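You operate a simulated robot arm through the tools that you are given. There is no shell and no other tool. Be economical: measure what you need, move in short steps, check, and stop when the job is done.

You run a simulated robot arm. Do the job below in one go: nothing can be reset, and whatever is moved stays where it is left.

TASK
Tighten the cable tensioner bolt, then pinch the sleeve clamp shut with the clamp pliers.
Fine: fingers clear of the jaws; put the turquoise key and the pliers back. Set down upright: turquoise key.

It is judged by the outcome, as a careful person would: the job done as asked, and still so three seconds after it is handed in. It fails if anything else is knocked over, pushed out of place, dropped, spilled or broken.

THE ROBOT
A 6-joint arm with a two-finger parallel gripper, fixed in place. Base frame: the origin is at the foot of the arm, x ahead of it, y to its left, z up; the work surface is at about z = 0.8. Units: m, rad, N and s.
With the tool pointing down near the work surface it reaches from about 0.34 to 0.76 m from the base axis. Its first joint turns from -1.152 to 1.152 rad. Payload 2.45 kg.
The TCP is the grasp point between the finger pads, 0.024 m short of the fingertips. In the tool frame z runs along the fingers and y along their closing line. Largest opening 0.068 m; finger width 0.017, thickness 0.01; the body of the gripper, 0.04 by 0.07 m, starts 0.041 m behind the TCP.
Orientation is that of the tool frame in the base frame, as a unit quaternion [x, y, z, w]. With the fingers straight down and closing along the base's y, the tool's x points along the base's -x, its y along +y and its z along -z.

THE INTERFACE
- The arm moves only by the tool step_arm. Its argument "moves" is text: rows parted by semicolons, each of 7 numbers parted by spaces: the finger opening in m, from 0 to 0.068, then the shift along the tool's x, y, z in units of 40 mm (1.0 is 40 mm), then the turn, a rotation vector about the tool's x, y, z in units of 5 degrees (1.0 is 5 degrees). In form: claw x y z ax ay az; .... A call has 1 to 8 rows; each row shifts and turns the commanded pose from where the row before left it, along the tool's axes as they then stand. A call with a number of a shift or a turn outside -1 to 1 is refused whole. A row lasts 0.2 s, in which the tool goes at most 0.05 m and 0.15 rad; a call with a longer step from one row to the next is refused whole, and so is a gripper value outside its range. Where a pose cannot be reached the arm comes as near as it can. A force on the tool above 60 N (or 10 N above the force at the start of the call, whichever is more), or a blocked arm, ends the call early, and 0.2 s more pass. The fingers move at their own pace (about 0.108 m/s each) and stop on an object; they squeeze with about 39 N. The grip force told is the motor's: it shows also when the fingers shut on nothing. Time passes only in rows, and 0.2 s behind the last, so rows that do not move let the fingers close. The reply holds the time, the measured pose of the TCP, the force on the tool along the base axes, the opening and the grip force, in the units named above and with some noise, with the torque about the TCP (base axes, N m) and any sound that the robot's microphone picked up.
- Cameras (640 x 400 px; columns grow to the right, rows downward): "scene" is fixed at [0.1631, 0.4239, 1.4575]; the picture's right is [-0.66, -0.75, 0.00], its down [-0.47, 0.42, -0.78] and it looks along [0.58, -0.51, -0.63] (base axes); focal length 313 px, centre (320, 200). "wrist" rides on the gripper at [0.084, 0.011, -0.075] in the tool frame; the picture's right is [-0.13, 0.99, 0.00], its down [-0.60, -0.08, -0.79] and it looks along [-0.79, -0.10, 0.61] (tool axes); focal length 251 px, centre (320, 200).
- camera(camera): a new picture of that camera. It takes no simulated time.
- point_at(camera, pixels): for up to 12 pixels [column, row] of the newest picture of that camera ("zoom" is the newest enlarged one), the place [x, y, z] in the base frame of the surface seen there, good to about 0.003 m, but the place of the scene camera against the robot may be out by one fixed shift of up to 0.012 m in any direction. It takes no simulated time.
- close_up(camera, box): a new picture of the part [left, top, right, bottom] of that camera's present view, enlarged. It takes no simulated time.
- job_done(): hands the job in; it is judged then, once.

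Go step by step. Measure first, check grasps and placings, and put right what went wrong. The budget is 80 turns and 54 pictures, counting those below and the enlarged ones. Unless the task says otherwise, let go and move clear before handing in, and close with one line.

The tools are called after ">>>" as name(argument=value, ...) on one line, values as JSON. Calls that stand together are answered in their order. step_arm: Moves the arm, as the interface text tells. Its arguments: {"type":"object","properties":{"moves":{"type":"string"}},"required":["moves"]} The other tools are called the same way: camera (camera) takes a picture; point_at (camera, pixels) gives the place of the surface under pixels of a picture; close_up (camera, box) takes an enlarged picture of a part of a camera's view; job_done () hands the job in.

At the start:

```text
time: 0.0
ee_pos: [0.427, 0.0883, 1.1876]
tcp_rot: [0.0, 1.0, 0.0, 0.0]
wrist_force: [0.3, -0.1, 0.0]
torque: [0.03, -0.05, 0.01]
width: 0.0681
finger_force: 0.0
```

scene: 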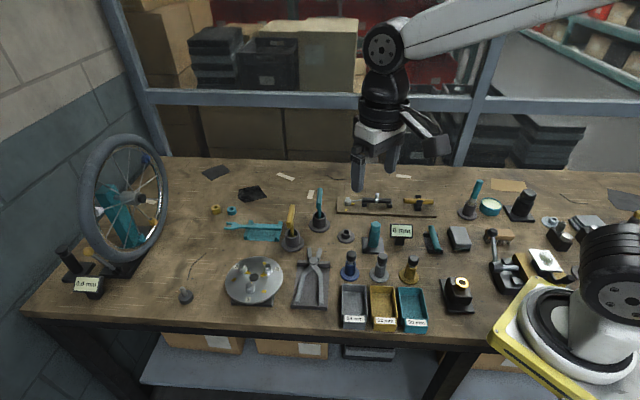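
wrist: 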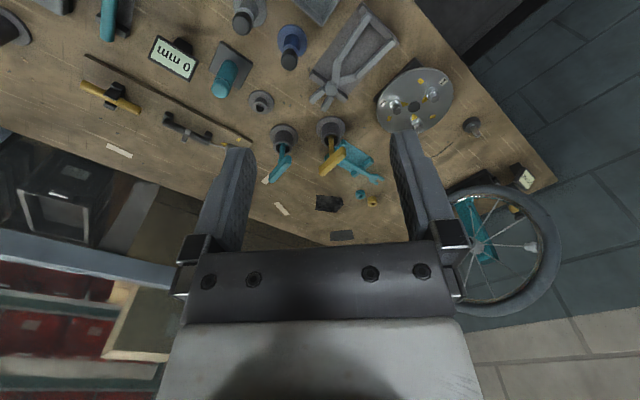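

The scene shows many bench items; I need enlarged views to identify the tensioner, turquoise key, the clamp and the pliers.

>>> close_up(camera="scene", box=[200, 170, 360, 270])

>>> close_up(camera="scene", box=[320, 170, 480, 270])

>>> close_up(camera="scene", box=[220, 235, 380, 335])

>>> close_up(camera="scene", box=[440, 170, 640, 310])

```text
4.00 times, centred on (280, 220) of scene
```

zoom: 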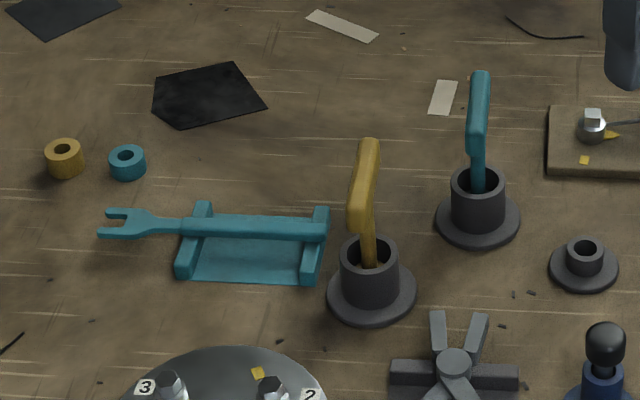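

```text
4.00 times, centred on (400, 220) of scene
```

zoom: 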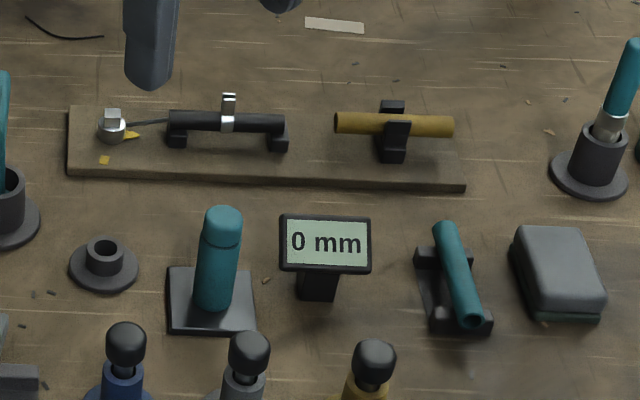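

```text
4.00 times, centred on (300, 285) of scene
```

zoom: 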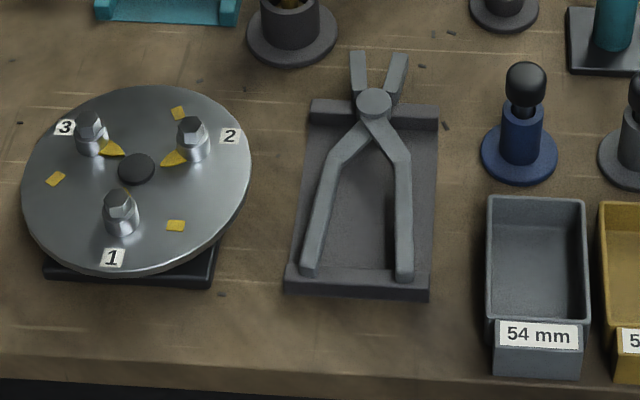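

```text
2.86 times, centred on (540, 240) of scene
```

zoom: 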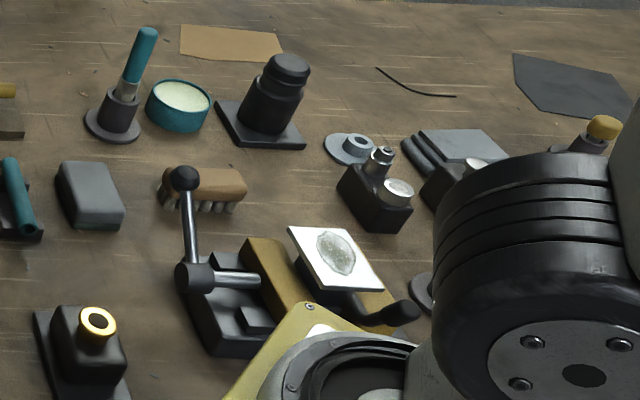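

The bolt (zoom 2 ~ (112,120)), sleeve clamp (228,115), turquoise key and pliers are found. I look closer and measure.

>>> close_up(camera="scene", box=[335, 180, 405, 224])

>>> point_at(camera="scene", pixels=[[348, 198], [346, 210], [353, 203], [377, 196], [377, 202], [366, 203], [388, 203], [338, 213], [434, 216], [337, 196]])

>>> close_up(camera="scene", box=[295, 180, 345, 240])

>>> point_at(camera="scene", pixels=[[320, 189], [319, 205], [319, 213], [319, 220], [306, 225], [332, 225], [319, 232], [291, 207], [291, 245]])

>>> point_at(camera="scene", pixels=[[309, 250], [320, 251], [313, 260], [302, 277], [321, 277], [297, 302], [321, 303], [293, 307], [327, 309], [310, 295], [298, 264], [329, 264]])

```text
9.09 times, centred on (370, 202) of scene
```

zoom: 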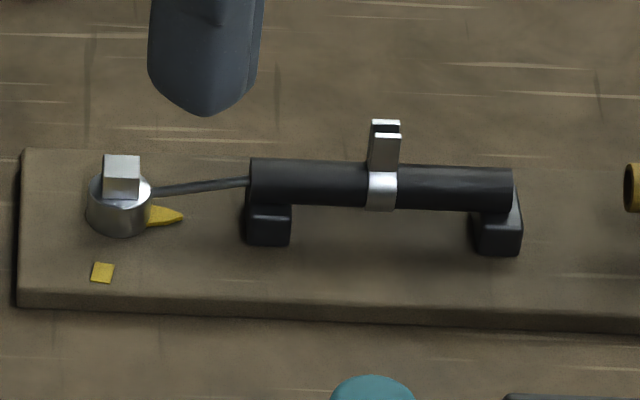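

```text
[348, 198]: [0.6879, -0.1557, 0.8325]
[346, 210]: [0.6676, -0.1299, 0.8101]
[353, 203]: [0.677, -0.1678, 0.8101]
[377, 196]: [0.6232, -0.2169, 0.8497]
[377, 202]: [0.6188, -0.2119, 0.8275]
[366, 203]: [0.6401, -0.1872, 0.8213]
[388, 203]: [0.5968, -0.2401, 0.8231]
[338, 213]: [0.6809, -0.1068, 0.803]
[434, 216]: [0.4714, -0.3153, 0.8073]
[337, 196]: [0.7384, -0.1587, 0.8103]
```

```text
6.67 times, centred on (320, 210) of scene
```

zoom: 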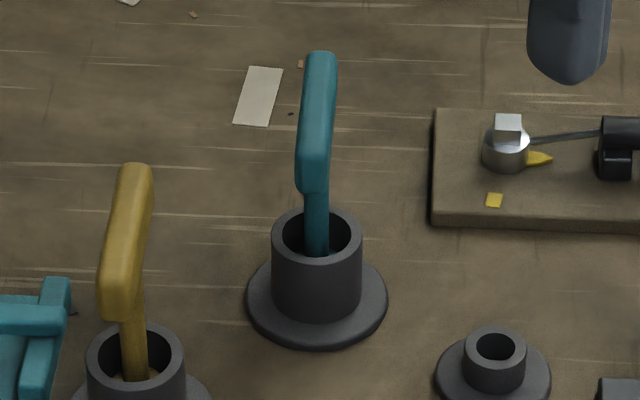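

```text
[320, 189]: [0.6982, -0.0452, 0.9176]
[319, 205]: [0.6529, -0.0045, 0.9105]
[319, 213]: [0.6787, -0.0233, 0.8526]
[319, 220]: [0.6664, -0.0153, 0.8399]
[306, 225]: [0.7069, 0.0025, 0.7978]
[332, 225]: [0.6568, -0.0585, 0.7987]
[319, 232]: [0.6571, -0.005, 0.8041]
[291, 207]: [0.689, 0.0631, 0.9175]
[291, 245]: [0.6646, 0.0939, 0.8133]
```

```text
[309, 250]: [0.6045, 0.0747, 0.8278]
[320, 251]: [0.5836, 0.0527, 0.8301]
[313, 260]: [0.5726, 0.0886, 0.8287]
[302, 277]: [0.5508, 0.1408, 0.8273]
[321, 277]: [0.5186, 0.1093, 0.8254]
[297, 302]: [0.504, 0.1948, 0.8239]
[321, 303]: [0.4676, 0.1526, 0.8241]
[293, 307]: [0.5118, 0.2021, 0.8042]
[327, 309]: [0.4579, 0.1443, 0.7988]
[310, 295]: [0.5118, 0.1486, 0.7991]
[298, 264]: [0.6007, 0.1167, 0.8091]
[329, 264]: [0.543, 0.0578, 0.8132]
```

The T-handled turquoise key stands in a cup at about (0.675,-0.024), the bolt is at about (0.686,-0.155) and the pliers lie in a tray. I move to bring the wrist camera nearer to the board.

>>> step_arm(moves="0.068 -0.1 -0.8 0.8 0 0 0;0.068 -0.1 -0.8 0.8 0 0 0;0.068 -0.1 -0.8 0.8 0 0 0;0.068 -0.1 -0.8 0.8 0 0 0;0.068 -0.1 -0.8 0.8 0 0 0;0.068 0 -0.8 0 0 0 0")

>>> camera(camera="wrist")

```text
time: 1.4
ee_pos: [0.4462, -0.1031, 1.0264]
tcp_rot: [-0.001, 1.0, 0.0, 0.001]
wrist_force: [1.0, 0.2, 0.4]
torque: [0.02, -0.01, -0.01]
width: 0.068
finger_force: 0.1
```

```text
45 pictures are left
```

wrist: 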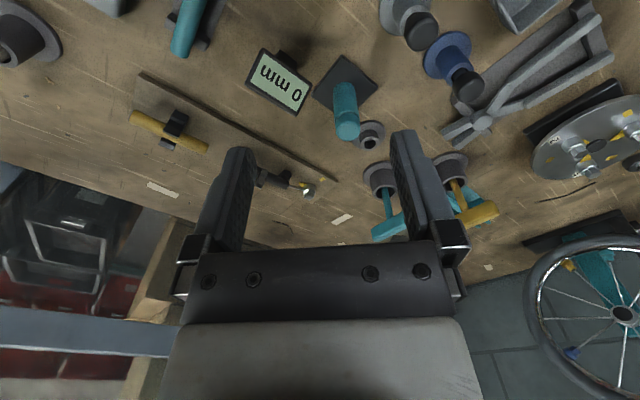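

The bolt shows at about (307,188) in the wrist view; I enlarge it, the key and pliers, and measure.

>>> point_at(camera="wrist", pixels=[[309, 187], [299, 184], [303, 182], [385, 190], [376, 233], [398, 222], [376, 164], [483, 124], [512, 97], [530, 100], [265, 178]])

>>> close_up(camera="wrist", box=[250, 150, 346, 210])

>>> close_up(camera="wrist", box=[440, 0, 632, 150])

```text
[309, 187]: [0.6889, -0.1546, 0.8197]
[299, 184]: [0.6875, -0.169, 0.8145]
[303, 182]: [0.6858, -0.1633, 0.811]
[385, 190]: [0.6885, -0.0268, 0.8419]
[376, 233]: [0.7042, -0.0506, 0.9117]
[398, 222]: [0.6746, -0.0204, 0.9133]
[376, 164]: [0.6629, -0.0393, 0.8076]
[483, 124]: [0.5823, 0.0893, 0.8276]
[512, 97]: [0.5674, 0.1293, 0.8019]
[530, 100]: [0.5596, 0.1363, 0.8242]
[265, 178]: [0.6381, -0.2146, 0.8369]
```

```text
6.67 times, centred on (298, 180) of wrist
```

zoom: 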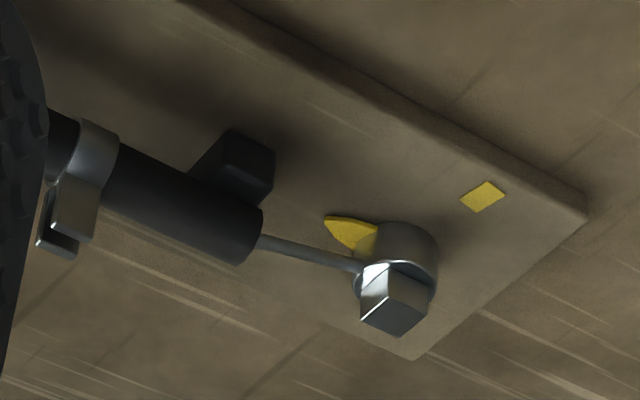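

```text
2.67 times, centred on (536, 75) of wrist
```

zoom: 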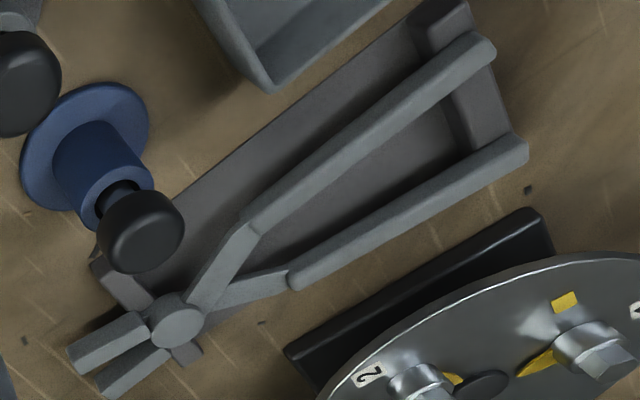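

The bolt head is square, with the pointer on the cable side; I measure the pliers on this zoom.

>>> point_at(camera="zoom", pixels=[[175, 320], [75, 360], [105, 393], [140, 318], [155, 350], [250, 225], [290, 275], [480, 45], [515, 145], [240, 290], [360, 145], [410, 210]])

>>> close_up(camera="wrist", box=[290, 170, 330, 206])

```text
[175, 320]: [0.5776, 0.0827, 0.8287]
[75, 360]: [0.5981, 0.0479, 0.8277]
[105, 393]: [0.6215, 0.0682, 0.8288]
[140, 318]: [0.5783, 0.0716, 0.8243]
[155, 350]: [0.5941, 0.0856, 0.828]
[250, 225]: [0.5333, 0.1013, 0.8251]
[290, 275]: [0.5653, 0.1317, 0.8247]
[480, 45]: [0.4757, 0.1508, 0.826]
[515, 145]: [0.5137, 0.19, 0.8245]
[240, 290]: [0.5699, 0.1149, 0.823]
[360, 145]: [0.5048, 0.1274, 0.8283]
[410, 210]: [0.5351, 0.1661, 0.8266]
```

```text
11.11 times, centred on (310, 188) of wrist
```

zoom: 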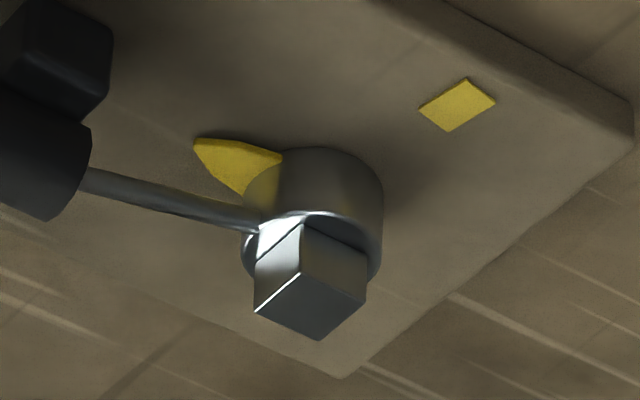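

I measure the head corners, pointer tip and mark.

>>> point_at(camera="zoom", pixels=[[262, 311], [303, 279], [359, 299], [319, 333], [311, 306], [200, 145], [263, 163], [458, 105], [330, 200], [345, 375], [630, 150]])

```text
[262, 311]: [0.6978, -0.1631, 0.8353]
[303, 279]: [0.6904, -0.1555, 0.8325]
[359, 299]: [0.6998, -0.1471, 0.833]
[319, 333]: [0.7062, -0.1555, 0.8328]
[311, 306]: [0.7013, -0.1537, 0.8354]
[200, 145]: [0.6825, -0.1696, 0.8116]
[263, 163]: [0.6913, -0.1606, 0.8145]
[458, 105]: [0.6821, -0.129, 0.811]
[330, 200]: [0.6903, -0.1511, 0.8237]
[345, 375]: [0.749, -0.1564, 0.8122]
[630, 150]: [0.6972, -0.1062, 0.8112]
```

In the wrist frame the bolt axis is about (0.6985,-0.155), pointer at ~222°, mark at ~122°, so it needs about 100° clockwise. The scene camera reads about 13 mm low in x. I move toward the key and begin turning the tool to line up with its handle.

>>> step_arm(moves="0.068 -0.96 0.44 0.1 0 0 0;0.068 -0.96 0.44 0.1 0 0 0;0.068 -0.96 0.44 0.1 0 0 0;0.068 -0.96 0.44 0.1 0 0 0;0.068 0 0 0 0 0 1;0.068 0 0 0 0 0 1;0.068 0 0 0 0 0 1;0.068 0 0 0 0 0 1")

>>> step_arm(moves="0.068 0 0 0 0 0 1;0.068 0 0 0 0 0 1;0.068 0 0 0 0 0 1;0.068 0 0 0 0 0 1;0.068 0 0 0 0 0 1")

>>> camera(camera="wrist")

```text
time: 3.2
ee_pos: [0.5999, -0.0334, 1.0125]
tcp_rot: [0.174, 0.985, 0.0, 0.0]
wrist_force: [0.0, -0.1, -0.7]
torque: [0.0, -0.01, 0.02]
width: 0.068
finger_force: 0.0
```

```text
time: 4.4
ee_pos: [0.5997, -0.034, 1.0115]
tcp_rot: [0.384, 0.923, 0.0, 0.0]
wrist_force: [0.7, 0.1, -0.2]
torque: [0.01, 0.01, -0.03]
width: 0.0682
finger_force: 0.0
```

```text
41 pictures are left
```

wrist: 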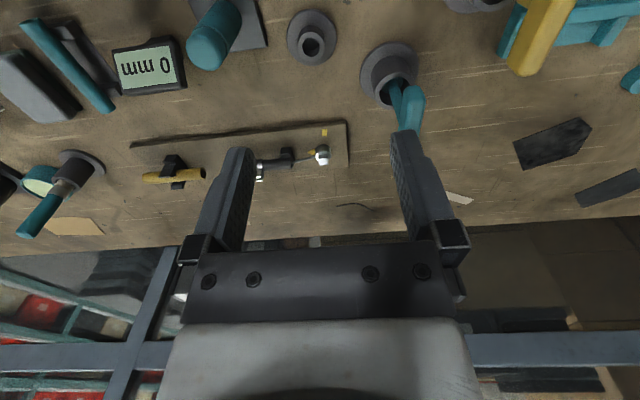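

The tool now sits at yaw -45°, and the key handle (410,105) points along the view, as wanted. I measure it.

>>> close_up(camera="wrist", box=[350, 30, 446, 130])

>>> point_at(camera="wrist", pixels=[[404, 126], [417, 126], [411, 108], [411, 92], [397, 95], [394, 86], [366, 70], [407, 72], [413, 88]])

```text
4.00 times, centred on (398, 80) of wrist
```

zoom: 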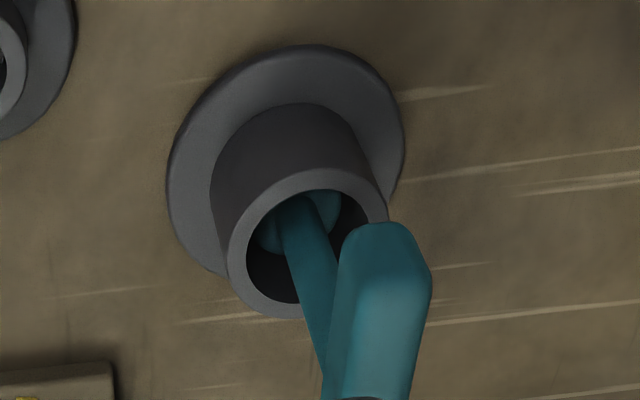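

```text
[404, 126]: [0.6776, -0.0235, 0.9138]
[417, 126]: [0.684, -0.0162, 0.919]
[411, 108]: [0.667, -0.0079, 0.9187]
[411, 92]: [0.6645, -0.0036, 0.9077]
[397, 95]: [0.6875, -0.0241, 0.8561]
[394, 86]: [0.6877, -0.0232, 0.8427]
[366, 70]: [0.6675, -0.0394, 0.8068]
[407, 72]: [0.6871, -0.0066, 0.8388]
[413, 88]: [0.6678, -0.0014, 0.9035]
```

Handle bar top is at z≈0.919, centre near (0.689,-0.027), shaft aligned. I move over it and look before descending.

>>> step_arm(moves="0.068 -0.73 0.85 0 0 0 0;0.068 -0.73 0.85 0 0 0 0;0.068 0 0 0.5 0 0 0;0.068 0 0 0.5 0 0 0;0.068 0 0 0 0 0 0")

>>> camera(camera="wrist")

```text
time: 5.6
ee_pos: [0.6897, -0.0259, 0.9715]
tcp_rot: [0.383, 0.924, 0.0, 0.0]
wrist_force: [0.1, 0.2, 0.6]
torque: [0.02, 0.0, 0.0]
width: 0.0679
finger_force: 0.0
```

```text
39 pictures are left
```

wrist: 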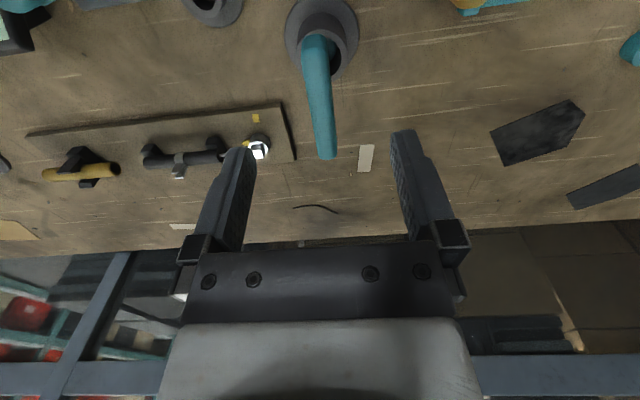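

>>> point_at(camera="wrist", pixels=[[318, 40], [315, 52], [320, 80], [323, 110], [328, 150], [330, 157], [308, 90], [333, 90]])

```text
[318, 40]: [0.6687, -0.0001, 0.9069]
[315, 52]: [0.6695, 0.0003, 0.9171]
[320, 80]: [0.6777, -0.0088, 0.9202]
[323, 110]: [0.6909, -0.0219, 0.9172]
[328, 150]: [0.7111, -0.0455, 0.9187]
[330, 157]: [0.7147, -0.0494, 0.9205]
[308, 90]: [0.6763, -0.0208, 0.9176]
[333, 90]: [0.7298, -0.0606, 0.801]
```

The bar runs (0.667,0.001)→(0.715,-0.050), about -47.5°. I trim by 2.5° and 2.5 mm, descend to z 0.909 and close.

>>> step_arm(moves="0.068 0 0.06 0.3 0 0 0.5;0.068 0 0 0.6 0 0 0;0.068 0 0 0.66 0 0 0;0.05 0 0 0 0 0 0;0.03 0 0 0 0 0 0;0.01 0 0 0 0 0 0;0.0 0 0 0 0 0 0;0.0 0 0 0 0 0 0")

>>> camera(camera="wrist")

```text
time: 7.4
ee_pos: [0.6906, -0.0236, 0.9085]
tcp_rot: [0.403, 0.915, 0.0, -0.001]
wrist_force: [0.3, -0.9, -0.5]
torque: [0.01, 0.02, 0.0]
width: 0.0137
finger_force: 33.3
```

```text
38 pictures are left
```

wrist: 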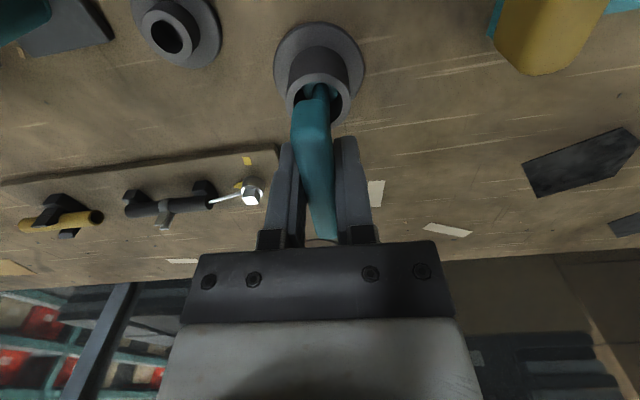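

The key is gripped (13.7 mm, 33 N). I lift it straight up 96 mm.

>>> step_arm(moves="0 0 0 -0.4 0 0 0;0 0 0 -0.6 0 0 0;0 0 0 -0.7 0 0 0;0 0 0 -0.7 0 0 0;0 0 0 0 0 0 0")

>>> camera(camera="scene")

>>> close_up(camera="scene", box=[270, 120, 370, 240])

```text
time: 8.6
ee_pos: [0.692, -0.0225, 1.0069]
tcp_rot: [0.403, 0.915, -0.001, -0.001]
wrist_force: [-0.3, -0.2, -1.8]
torque: [-0.02, 0.0, 0.03]
width: 0.0136
finger_force: 33.4
```

```text
37 pictures are left
```

scene: 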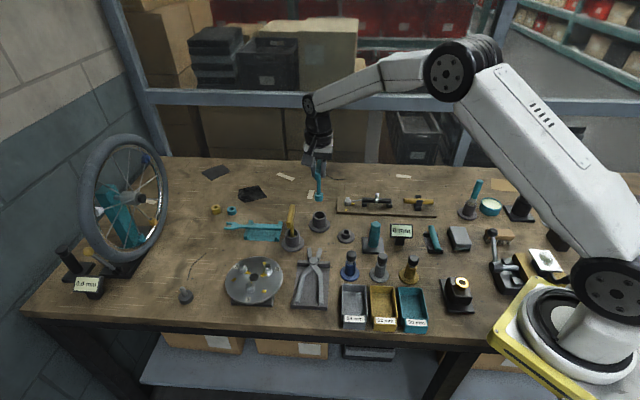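

```text
3.33 times, centred on (320, 180) of scene
```

zoom: 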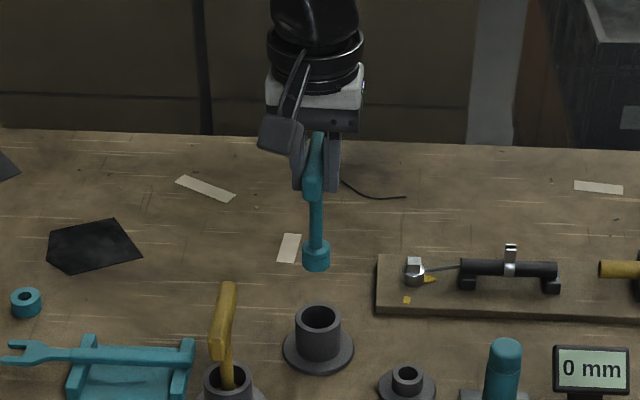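

The key is lifted with its socket hanging free at zoom (316,258). I measure it to place the socket axis relative to the TCP.

>>> point_at(camera="zoom", pixels=[[316, 269], [316, 258], [316, 248], [316, 225], [316, 205], [412, 264], [412, 278], [407, 300], [318, 325], [429, 279]])

>>> camera(camera="wrist")

```text
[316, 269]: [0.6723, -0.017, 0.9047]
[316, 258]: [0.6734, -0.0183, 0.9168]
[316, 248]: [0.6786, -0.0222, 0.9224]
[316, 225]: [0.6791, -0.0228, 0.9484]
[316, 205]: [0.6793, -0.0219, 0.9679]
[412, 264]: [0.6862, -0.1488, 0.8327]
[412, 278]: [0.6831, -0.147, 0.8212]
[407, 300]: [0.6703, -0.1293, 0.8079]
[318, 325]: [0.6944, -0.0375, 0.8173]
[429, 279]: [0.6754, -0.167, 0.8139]
```

```text
35 pictures are left
```

wrist: 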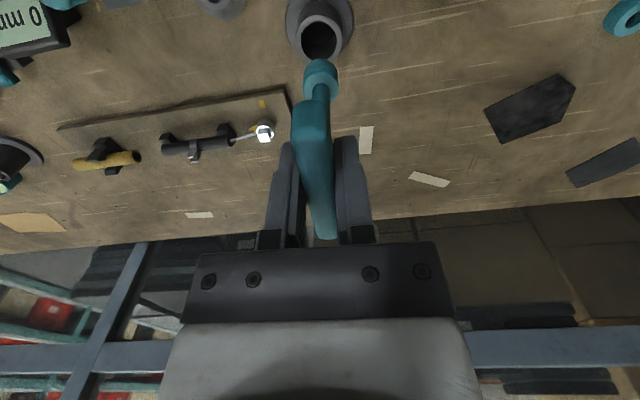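

>>> point_at(camera="wrist", pixels=[[321, 66], [321, 80], [310, 75], [332, 75], [321, 90], [320, 94], [262, 103], [264, 128], [305, 110], [310, 180]])

>>> close_up(camera="wrist", box=[230, 50, 350, 150])

```text
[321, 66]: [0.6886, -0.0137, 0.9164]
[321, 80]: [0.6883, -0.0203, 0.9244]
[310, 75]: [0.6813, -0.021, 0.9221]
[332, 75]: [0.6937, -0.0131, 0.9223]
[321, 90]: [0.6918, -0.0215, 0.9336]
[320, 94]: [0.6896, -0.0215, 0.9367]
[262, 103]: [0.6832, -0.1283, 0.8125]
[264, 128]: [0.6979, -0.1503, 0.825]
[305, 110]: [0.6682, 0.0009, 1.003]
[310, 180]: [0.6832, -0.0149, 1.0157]
```

```text
4.00 times, centred on (290, 100) of wrist
```

zoom: 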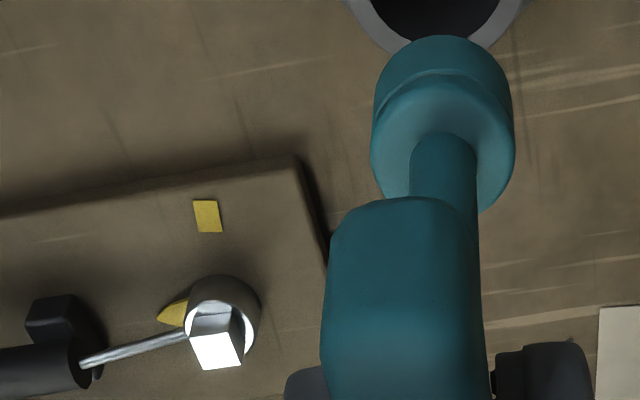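

>>> point_at(camera="zoom", pixels=[[195, 340], [234, 334], [241, 361], [203, 367], [218, 351], [215, 322], [208, 216], [170, 318]])

```text
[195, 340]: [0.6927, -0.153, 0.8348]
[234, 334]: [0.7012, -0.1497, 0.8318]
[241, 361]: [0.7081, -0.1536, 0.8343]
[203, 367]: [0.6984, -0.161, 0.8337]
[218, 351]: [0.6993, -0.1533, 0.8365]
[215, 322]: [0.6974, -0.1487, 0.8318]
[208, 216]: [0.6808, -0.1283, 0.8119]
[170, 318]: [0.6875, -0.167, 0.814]
```

Bolt axis now reads about (0.699,-0.155), key axis about 2.5 mm ahead of the TCP along -tool x. I carry the key over the bolt and down to about 1 cm above.

>>> step_arm(moves="0 -0.833 -0.7 0 0 0 0;0 -0.833 -0.7 0 0 0 0;0 -0.833 -0.7 0 0 0 0;0 0 0 0.6 0 0 0;0 0 0 0.7 0 0 0;0 0 0 0 0 0 0")

>>> close_up(camera="wrist", box=[240, 20, 400, 140])

>>> close_up(camera="scene", box=[320, 150, 400, 220])

```text
time: 10.0
ee_pos: [0.6969, -0.1568, 0.9526]
tcp_rot: [0.403, 0.915, 0.0, 0.0]
wrist_force: [-1.1, 0.3, -1.3]
torque: [0.0, 0.0, -0.02]
width: 0.0135
finger_force: 33.4
```

```text
3.33 times, centred on (320, 80) of wrist
```

zoom: 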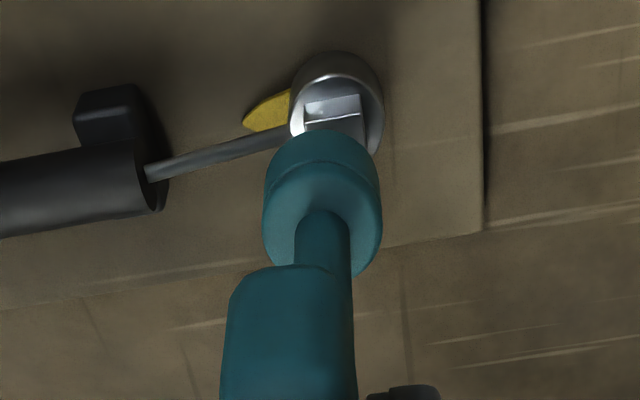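

```text
5.71 times, centred on (360, 185) of scene
```

zoom: 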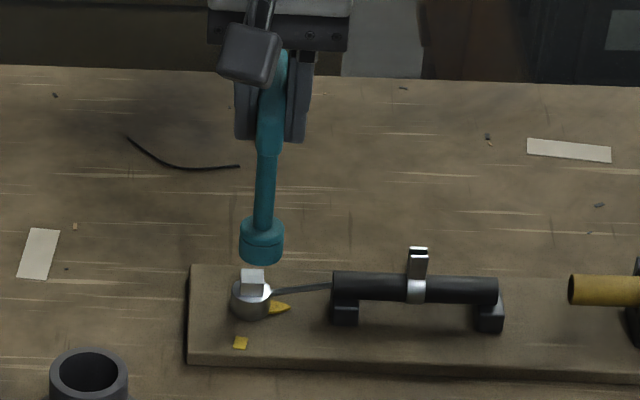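

The reported TCP is a few mm off the aim in y, so I measure socket and head relatively from the wrist camera.

>>> step_arm(moves="0 0 0 0 0 0 0")

>>> close_up(camera="wrist", box=[290, 25, 354, 105])

>>> point_at(camera="zoom", pixels=[[240, 145], [350, 145], [300, 165], [300, 200], [200, 250], [300, 250], [415, 250], [320, 300], [330, 340], [360, 120], [250, 120]])

```text
time: 10.4
ee_pos: [0.6952, -0.1561, 0.9529]
tcp_rot: [0.403, 0.915, 0.0, 0.0]
wrist_force: [-0.2, 0.6, -1.9]
torque: [0.01, -0.01, 0.02]
width: 0.0136
finger_force: 33.1
```

```text
5.00 times, centred on (322, 65) of wrist
```

zoom: 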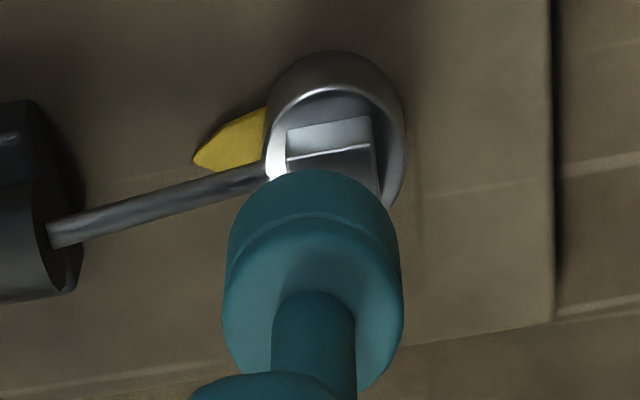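

```text
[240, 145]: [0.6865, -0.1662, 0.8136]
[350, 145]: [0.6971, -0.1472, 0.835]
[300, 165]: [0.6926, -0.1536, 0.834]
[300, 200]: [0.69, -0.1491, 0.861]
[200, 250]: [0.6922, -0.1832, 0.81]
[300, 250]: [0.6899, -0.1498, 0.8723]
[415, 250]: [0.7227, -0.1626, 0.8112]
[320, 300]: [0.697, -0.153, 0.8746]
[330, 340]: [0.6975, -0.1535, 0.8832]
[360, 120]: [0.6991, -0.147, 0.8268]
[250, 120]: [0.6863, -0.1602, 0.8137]
```

Relative measurement: the socket needs +3 mm in tool y and about -2.5° yaw. I adjust, then lower gently in small steps watching force.

>>> step_arm(moves="0 0 0.075 0 0 0 -0.5;0 0 0 0 0 0 0;0 0 0 0.25 0 0 0;0 0 0 0.15 0 0 0;0 0 0 0.1 0 0 0;0 0 0 0 0 0 0")

>>> close_up(camera="wrist", box=[290, 25, 354, 105])

>>> close_up(camera="scene", box=[330, 170, 370, 220])

```text
time: 11.8
ee_pos: [0.6998, -0.1537, 0.9361]
tcp_rot: [0.383, 0.924, 0.0, 0.001]
wrist_force: [-7.5, 4.9, 21.9]
torque: [0.23, 0.67, 0.0]
width: 0.0135
finger_force: 33.6
```

```text
5.00 times, centred on (322, 65) of wrist
```

zoom: 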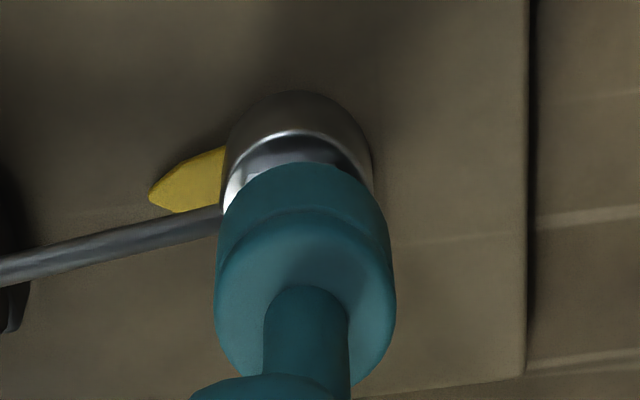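

```text
8.00 times, centred on (350, 195) of scene
```

zoom: 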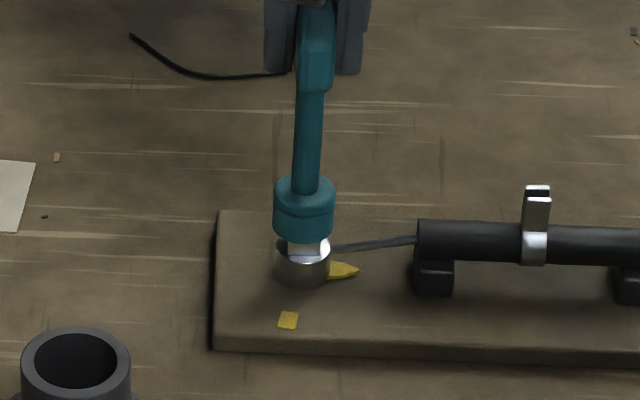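

Contact at the head top (22 N) without engaging. Images suggest the socket is about 1 mm off in y, so I nudge with small shifts and a yaw wiggle under light pressure.

>>> step_arm(moves="0 0 -0.02 0 0 0 0;0 0.02 0 0.02 0 0 0;0 0 0 0 0 0 0.6;0 0 0 0 0 0 0.4;0 0 0 0 0 0 -0.6;0 0 0 0 0 0 -0.8;0 0 0 0 0 0 0.4;0 0 0 0 0 0 0")

```text
time: 13.6
ee_pos: [0.6983, -0.1536, 0.9322]
tcp_rot: [0.383, 0.924, 0.0, -0.001]
wrist_force: [5.5, -4.1, -3.0]
torque: [-0.41, -0.51, 0.02]
width: 0.0135
finger_force: 33.8
```

Vertical force vanished, so the socket seems to have found the square. I press further down in small steps.

>>> step_arm(moves="0 -0.015 0 0.05 0 0 0;0 0 0 0.1 0 0 0;0 0 0 0.05 0 0 0;0 0 0 0 0 0 0")

>>> close_up(camera="scene", box=[330, 170, 370, 220])

```text
time: 14.6
ee_pos: [0.6992, -0.1539, 0.9262]
tcp_rot: [0.383, 0.924, 0.0, 0.002]
wrist_force: [-6.8, 2.6, 26.1]
torque: [0.2, 0.43, -0.03]
width: 0.0137
finger_force: 33.7
```

```text
8.00 times, centred on (350, 195) of scene
```

zoom: 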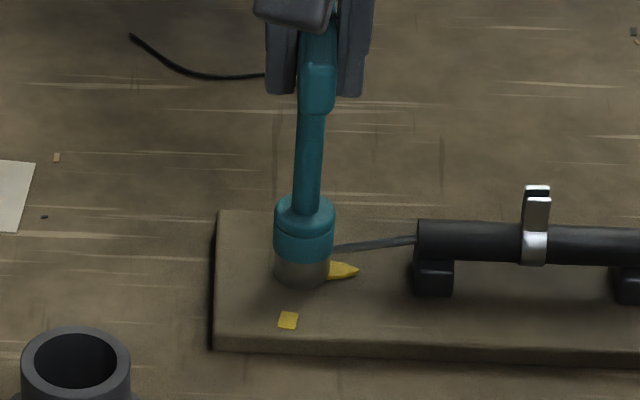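

Fully seated over the head. I ease pressure slightly and turn clockwise 40°, compensating for the key axis offset.

>>> step_arm(moves="0 0 0.006 -0.05 0 0 1;0 0 0.006 0 0 0 1;0 0 0.006 0 0 0 1;0 0 0.006 0 0 0 1;0 0 0.006 0 0 0 1;0 0 0.006 0 0 0 1;0 0 0.006 0 0 0 1;0 0 0.006 0 0 0 1")

>>> close_up(camera="scene", box=[330, 170, 370, 220])

```text
time: 16.4
ee_pos: [0.6991, -0.1527, 0.926]
tcp_rot: [0.677, 0.736, 0.0, 0.0]
wrist_force: [3.8, -6.4, 7.5]
torque: [-0.8, -0.27, 0.14]
width: 0.0135
finger_force: 33.8
```

```text
8.00 times, centred on (350, 195) of scene
```

zoom: 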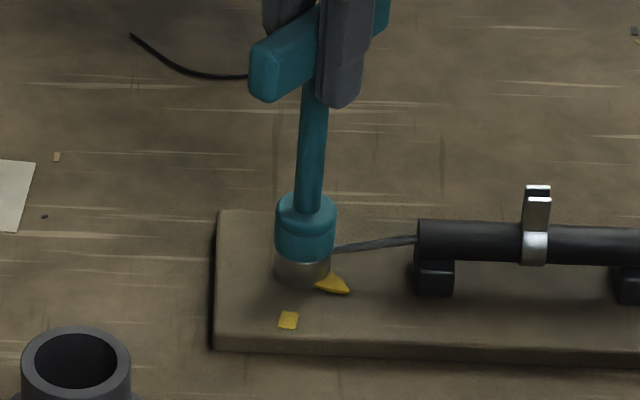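

The pointer turned toward the mark as wanted. I continue another 40°.

>>> step_arm(moves="0 0 0.006 0 0 0 1;0 0 0.006 0 0 0 1;0 0 0.006 0 0 0 1;0 0 0.006 0 0 0 1;0 0 0.006 0 0 0 1;0 0 0.006 0 0 0 1;0 0 0.006 0 0 0 1;0 0 0.006 0 0 0 1")

>>> close_up(camera="scene", box=[330, 170, 370, 220])

```text
time: 18.2
ee_pos: [0.7018, -0.1523, 0.9248]
tcp_rot: [0.888, 0.46, 0.001, -0.001]
wrist_force: [3.1, 6.3, -0.3]
torque: [0.67, -0.43, 0.06]
width: 0.0136
finger_force: 33.2
```

```text
8.00 times, centred on (350, 195) of scene
```

zoom: 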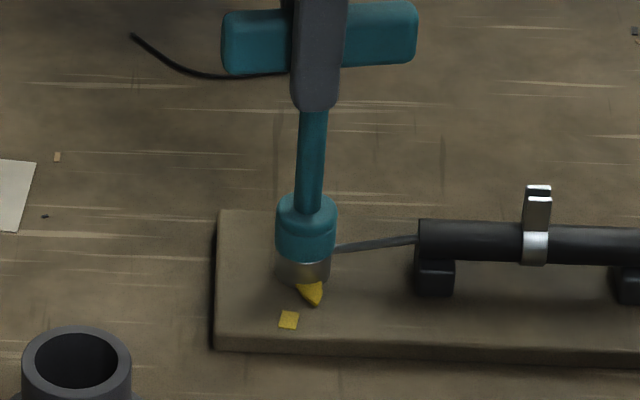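

The pointer is close to the mark; I measure the remaining angle.

>>> point_at(camera="zoom", pixels=[[314, 301], [308, 290], [289, 320], [282, 322], [296, 320], [218, 348], [221, 213]])

>>> close_up(camera="wrist", box=[260, 0, 400, 100])

```text
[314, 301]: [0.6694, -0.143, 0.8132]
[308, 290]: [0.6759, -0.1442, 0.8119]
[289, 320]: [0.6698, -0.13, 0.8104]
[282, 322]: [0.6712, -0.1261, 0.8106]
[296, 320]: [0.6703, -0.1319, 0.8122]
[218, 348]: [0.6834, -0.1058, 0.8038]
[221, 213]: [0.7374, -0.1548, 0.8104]
```

```text
4.00 times, centred on (330, 50) of wrist
```

zoom: 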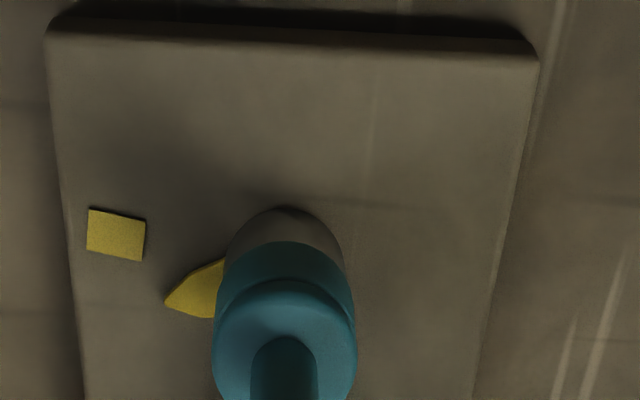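

About 20° remains (tip at ~143°, mark at ~123°). I turn 18° more and check.

>>> step_arm(moves="0 0 0.006 0 0 0 1;0 0 0.006 0 0 0 1;0 0 0.006 0 0 0 1;0 0 0.004 0 0 0 0.6;0 0 0 0 0 0 0")

>>> close_up(camera="scene", box=[330, 170, 370, 220])

>>> point_at(camera="zoom", pixels=[[296, 307], [296, 300], [292, 310], [289, 320], [284, 322]])

>>> close_up(camera="wrist", box=[260, 0, 400, 100])

```text
time: 19.4
ee_pos: [0.7026, -0.1531, 0.9261]
tcp_rot: [0.949, 0.316, 0.001, 0.0]
wrist_force: [6.3, 7.4, 3.2]
torque: [0.65, -0.63, 0.05]
width: 0.0136
finger_force: 32.6
```

```text
8.00 times, centred on (350, 195) of scene
```

zoom: 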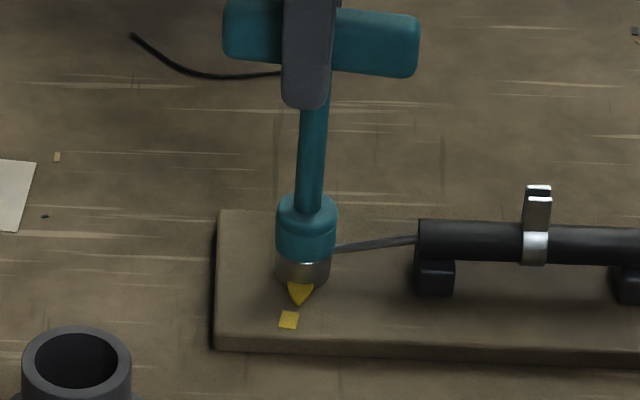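

```text
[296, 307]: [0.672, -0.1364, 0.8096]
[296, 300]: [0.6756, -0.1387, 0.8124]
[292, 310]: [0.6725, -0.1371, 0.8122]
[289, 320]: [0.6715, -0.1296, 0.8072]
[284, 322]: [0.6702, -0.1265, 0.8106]
```

```text
4.00 times, centred on (330, 50) of wrist
```

zoom: 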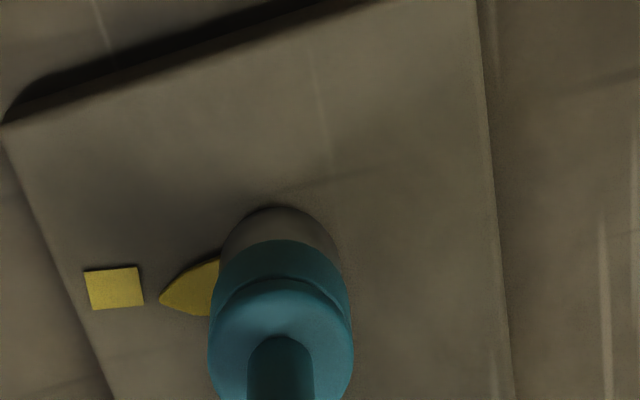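

Almost on the mark; I measure tip and mark in the wrist zoom.

>>> point_at(camera="zoom", pixels=[[165, 299], [170, 298], [190, 285], [113, 288], [90, 290], [138, 287], [205, 265], [205, 312], [280, 212], [280, 225]])

```text
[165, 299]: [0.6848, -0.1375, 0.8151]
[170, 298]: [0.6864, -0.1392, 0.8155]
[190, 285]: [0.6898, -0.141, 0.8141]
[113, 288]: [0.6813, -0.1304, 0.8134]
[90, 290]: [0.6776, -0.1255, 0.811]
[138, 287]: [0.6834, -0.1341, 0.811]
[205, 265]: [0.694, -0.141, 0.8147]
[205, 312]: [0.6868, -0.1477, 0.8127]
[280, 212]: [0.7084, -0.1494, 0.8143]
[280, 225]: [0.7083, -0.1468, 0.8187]
```

The pointer is about 5–8° short. I turn 6° more and check.

>>> step_arm(moves="0 0 0.006 0 0 0 0.6;0 0 0.003 0 0 0 0.6;0 0 0 0 0 0 0")

>>> close_up(camera="scene", box=[338, 195, 362, 215])

>>> close_up(camera="wrist", box=[260, 0, 400, 100])

```text
time: 20.2
ee_pos: [0.7034, -0.1537, 0.926]
tcp_rot: [0.964, 0.268, 0.001, 0.001]
wrist_force: [9.7, 2.3, -1.5]
torque: [0.28, -0.79, 0.13]
width: 0.0134
finger_force: 33.4
```

```text
16.00 times, centred on (350, 205) of scene
```

zoom: 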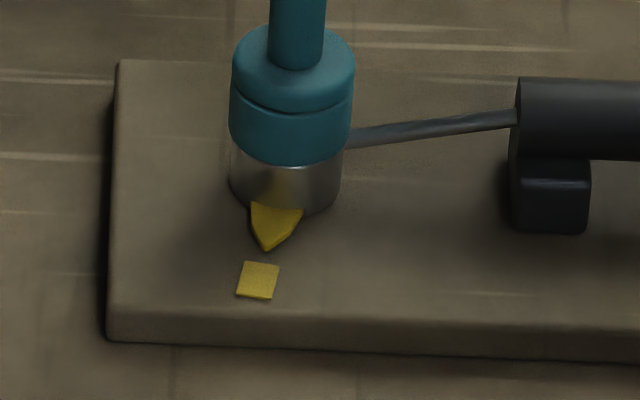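

```text
4.00 times, centred on (330, 50) of wrist
```

zoom: 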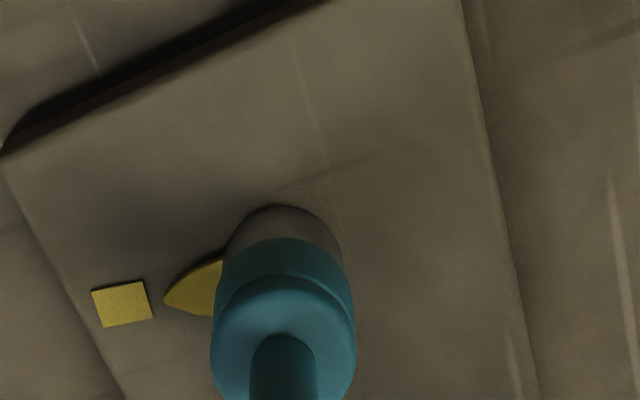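

Pointer lines up within about 2° of the mark in both views. One last 1.5° turn, then lift the key off vertically.

>>> step_arm(moves="0 0 0 0 0 0 0.3;0 0 0 0 0 0 0;0 0 0 -0.2 0 0 0;0 0 0 -0.4 0 0 0;0 0 0 -0.6 0 0 0;0 0 0 -0.7 0 0 0;0 0 0 0 0 0 0")

>>> close_up(camera="scene", box=[330, 185, 400, 229])

>>> camera(camera="wrist")

```text
time: 21.8
ee_pos: [0.7039, -0.1533, 1.0014]
tcp_rot: [0.967, 0.255, -0.001, 0.0]
wrist_force: [-1.2, 0.0, -0.9]
torque: [0.01, 0.02, 0.03]
width: 0.0135
finger_force: 34.3
```

```text
9.09 times, centred on (365, 207) of scene
```

zoom: 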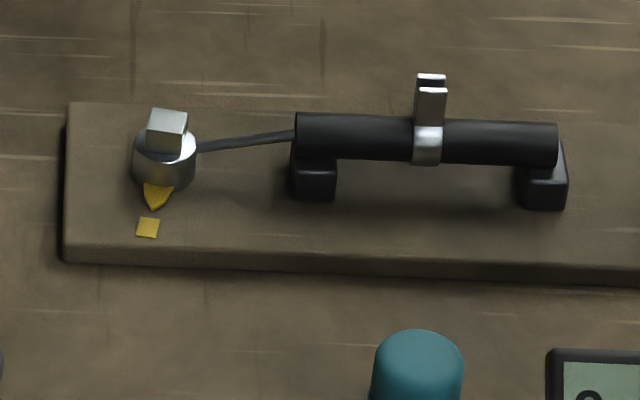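

```text
19 pictures are left
```

wrist: 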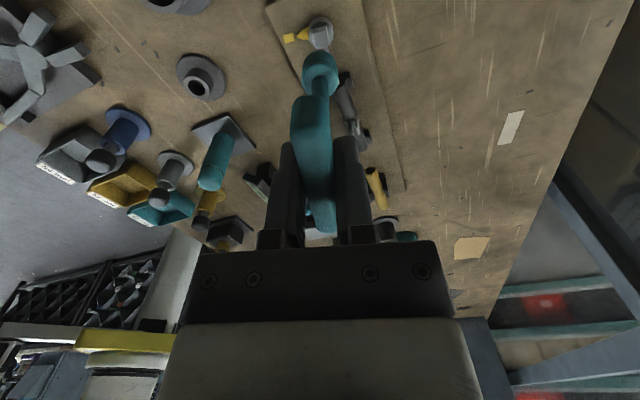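

The pointer now aims at the mark. I carry the key back over its cup at about (0.6935,-0.0255) and check before lowering.

>>> step_arm(moves="0 0.473 -0.97 0 0 0 0;0 0.473 -0.97 0 0 0 0;0 0.473 -0.97 0 0 0 0;0 0 0 0.4 0 0 0;0 0 0 0.45 0 0 0;0 0 0 0 0 0 0;0 0 0 0 0 0 0")

>>> close_up(camera="wrist", box=[240, 10, 400, 130])

```text
time: 23.4
ee_pos: [0.6945, -0.0232, 0.9672]
tcp_rot: [0.967, 0.254, 0.0, 0.0]
wrist_force: [-0.1, 0.0, -2.1]
torque: [0.0, -0.03, -0.02]
width: 0.0139
finger_force: 33.5
```

```text
3.33 times, centred on (320, 70) of wrist
```

zoom: 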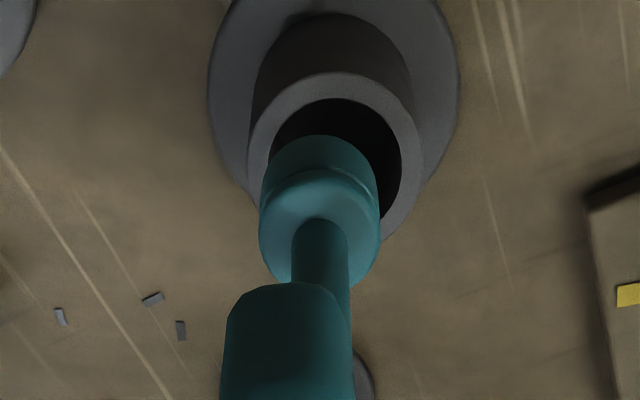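

The cup's centre is about 3.5 mm to the right (+tool y) of the socket; I correct and lower slowly.

>>> step_arm(moves="0 0.01 0.085 0 0 0 0;0 0 0 0.2 0 0 0;0 0 0 0.25 0 0 0;0 0 0 0.25 0 0 0;0 0 0 0.25 0 0 0;0 0 0 0 0 0 0")

>>> close_up(camera="wrist", box=[240, 10, 400, 130])

```text
time: 24.8
ee_pos: [0.697, -0.0263, 0.9303]
tcp_rot: [0.967, 0.255, 0.0, 0.0]
wrist_force: [-1.2, -2.7, -0.9]
torque: [-0.24, 0.09, -0.01]
width: 0.0137
finger_force: 33.6
```

```text
3.33 times, centred on (320, 70) of wrist
```

zoom: 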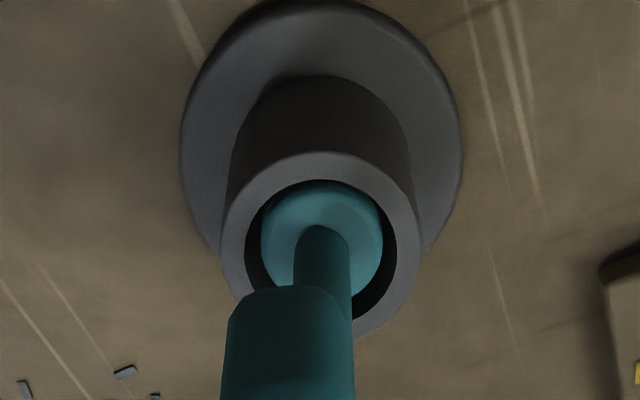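

The socket is inside the cup, lightly touching the near wall. I shift 1.5 mm away and lower to rest.

>>> step_arm(moves="0 -0.04 0 0.1 0 0 0;0 0 0 0.2 0 0 0;0 0 0 0.2 0 0 0;0 0 0 0.06 0 0 0;0 0 0 0 0 0 0")

```text
time: 26.0
ee_pos: [0.6971, -0.0275, 0.9104]
tcp_rot: [0.967, 0.254, 0.001, 0.0]
wrist_force: [-5.2, 0.3, 22.7]
torque: [-0.24, 0.63, -0.06]
width: 0.0135
finger_force: 33.8
```

It bottomed at z 0.910. I release slowly and rise.

>>> step_arm(moves="0 0 0 -0.03 0 0 0;0.02 0 0 0 0 0 0;0.05 0 0 0 0 0 0;0.05 0 0 0 0 0 0;0.05 0 0 -0.5 0 0 0;0.05 0 0 -0.9 0 0 0;0.068 0 0 -0.9 0 0 0;0.068 0 0 -0.9 0 0 0")

>>> camera(camera="scene")

```text
time: 27.8
ee_pos: [0.6949, -0.0279, 1.0382]
tcp_rot: [0.967, 0.255, 0.0, 0.0]
wrist_force: [0.1, 0.9, -0.4]
torque: [-0.06, -0.02, 0.0]
width: 0.0682
finger_force: 0.0
```

```text
16 pictures are left
```

scene: 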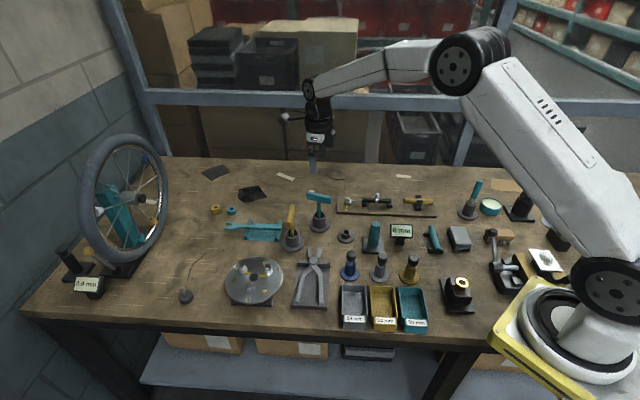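

The turquoise key stands upright in its cup. Now I turn the gripper back counter-clockwise (~104°) to line up with the pliers.

>>> step_arm(moves="0.068 0 0 0 0 0 -1;0.068 0 0 0 0 0 -1;0.068 0 0 0 0 0 -1;0.068 0 0 0 0 0 -1;0.068 0 0 0 0 0 -1;0.068 0 0 0 0 0 -1;0.068 0 0 0 0 0 -1;0.068 0 0 0 0 0 -1")

>>> step_arm(moves="0.068 0 0 0 0 0 -1;0.068 0 0 0 0 0 -1;0.068 0 0 0 0 0 -1;0.068 0 0 0 0 0 -1;0.068 0 0 0 0 0 -1;0.068 0 0 0 0 0 -1;0.068 0 0 0 0 0 -1;0.068 0 0 0 0 0 -1")

>>> step_arm(moves="0.068 0 0 0 0 0 -1;0.068 0 0 0 0 0 -1;0.068 0 0 0 0 0 -1;0.068 0 0 0 0 0 -1;0.068 0 0 0 0 0 -0.8;0.068 0 0 0 0 0 0")

```text
time: 29.6
ee_pos: [0.6953, -0.0272, 1.0376]
tcp_rot: [0.821, 0.571, 0.0, 0.0]
wrist_force: [0.3, -0.1, 0.6]
torque: [0.01, 0.0, 0.0]
width: 0.0681
finger_force: 0.1
```

```text
time: 31.4
ee_pos: [0.6949, -0.028, 1.0382]
tcp_rot: [0.576, 0.818, 0.0, 0.0]
wrist_force: [0.1, -0.9, 0.0]
torque: [0.03, 0.01, -0.01]
width: 0.0679
finger_force: 0.0
```

```text
time: 32.8
ee_pos: [0.6949, -0.0296, 1.0381]
tcp_rot: [0.394, 0.919, -0.001, 0.0]
wrist_force: [-0.4, -0.4, 0.3]
torque: [0.0, -0.02, 0.01]
width: 0.0681
finger_force: 0.1
```

Aligned at tool x ≈133.6°. I move over the pliers' handles and take a look.

>>> step_arm(moves="0.068 0.957 -0.032 0 0 0 0;0.068 0.957 -0.032 0 0 0 0;0.068 0.957 -0.032 0 0 0 0;0.068 0.957 -0.032 0.2 0 0 0;0.068 0.957 -0.032 0.4 0 0 0;0.068 0.957 -0.032 0.6 0 0 0;0.068 0 0 0.8 0 0 0;0.068 0 0 0 0 0 0")

>>> camera(camera="wrist")

```text
time: 34.6
ee_pos: [0.532, 0.1324, 0.9561]
tcp_rot: [0.394, 0.919, 0.0, 0.001]
wrist_force: [-0.9, -0.5, -0.5]
torque: [-0.01, 0.0, 0.03]
width: 0.0679
finger_force: 0.2
```

```text
15 pictures are left
```

wrist: 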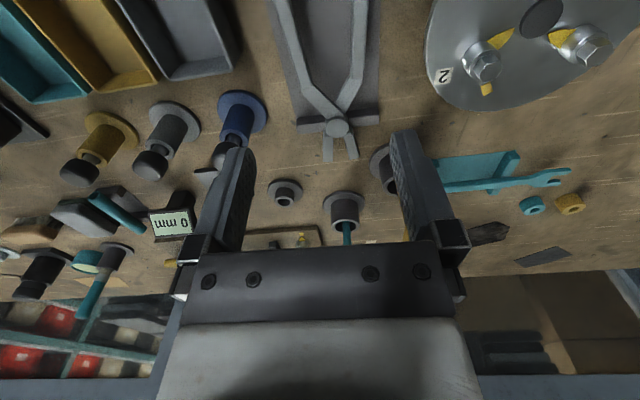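

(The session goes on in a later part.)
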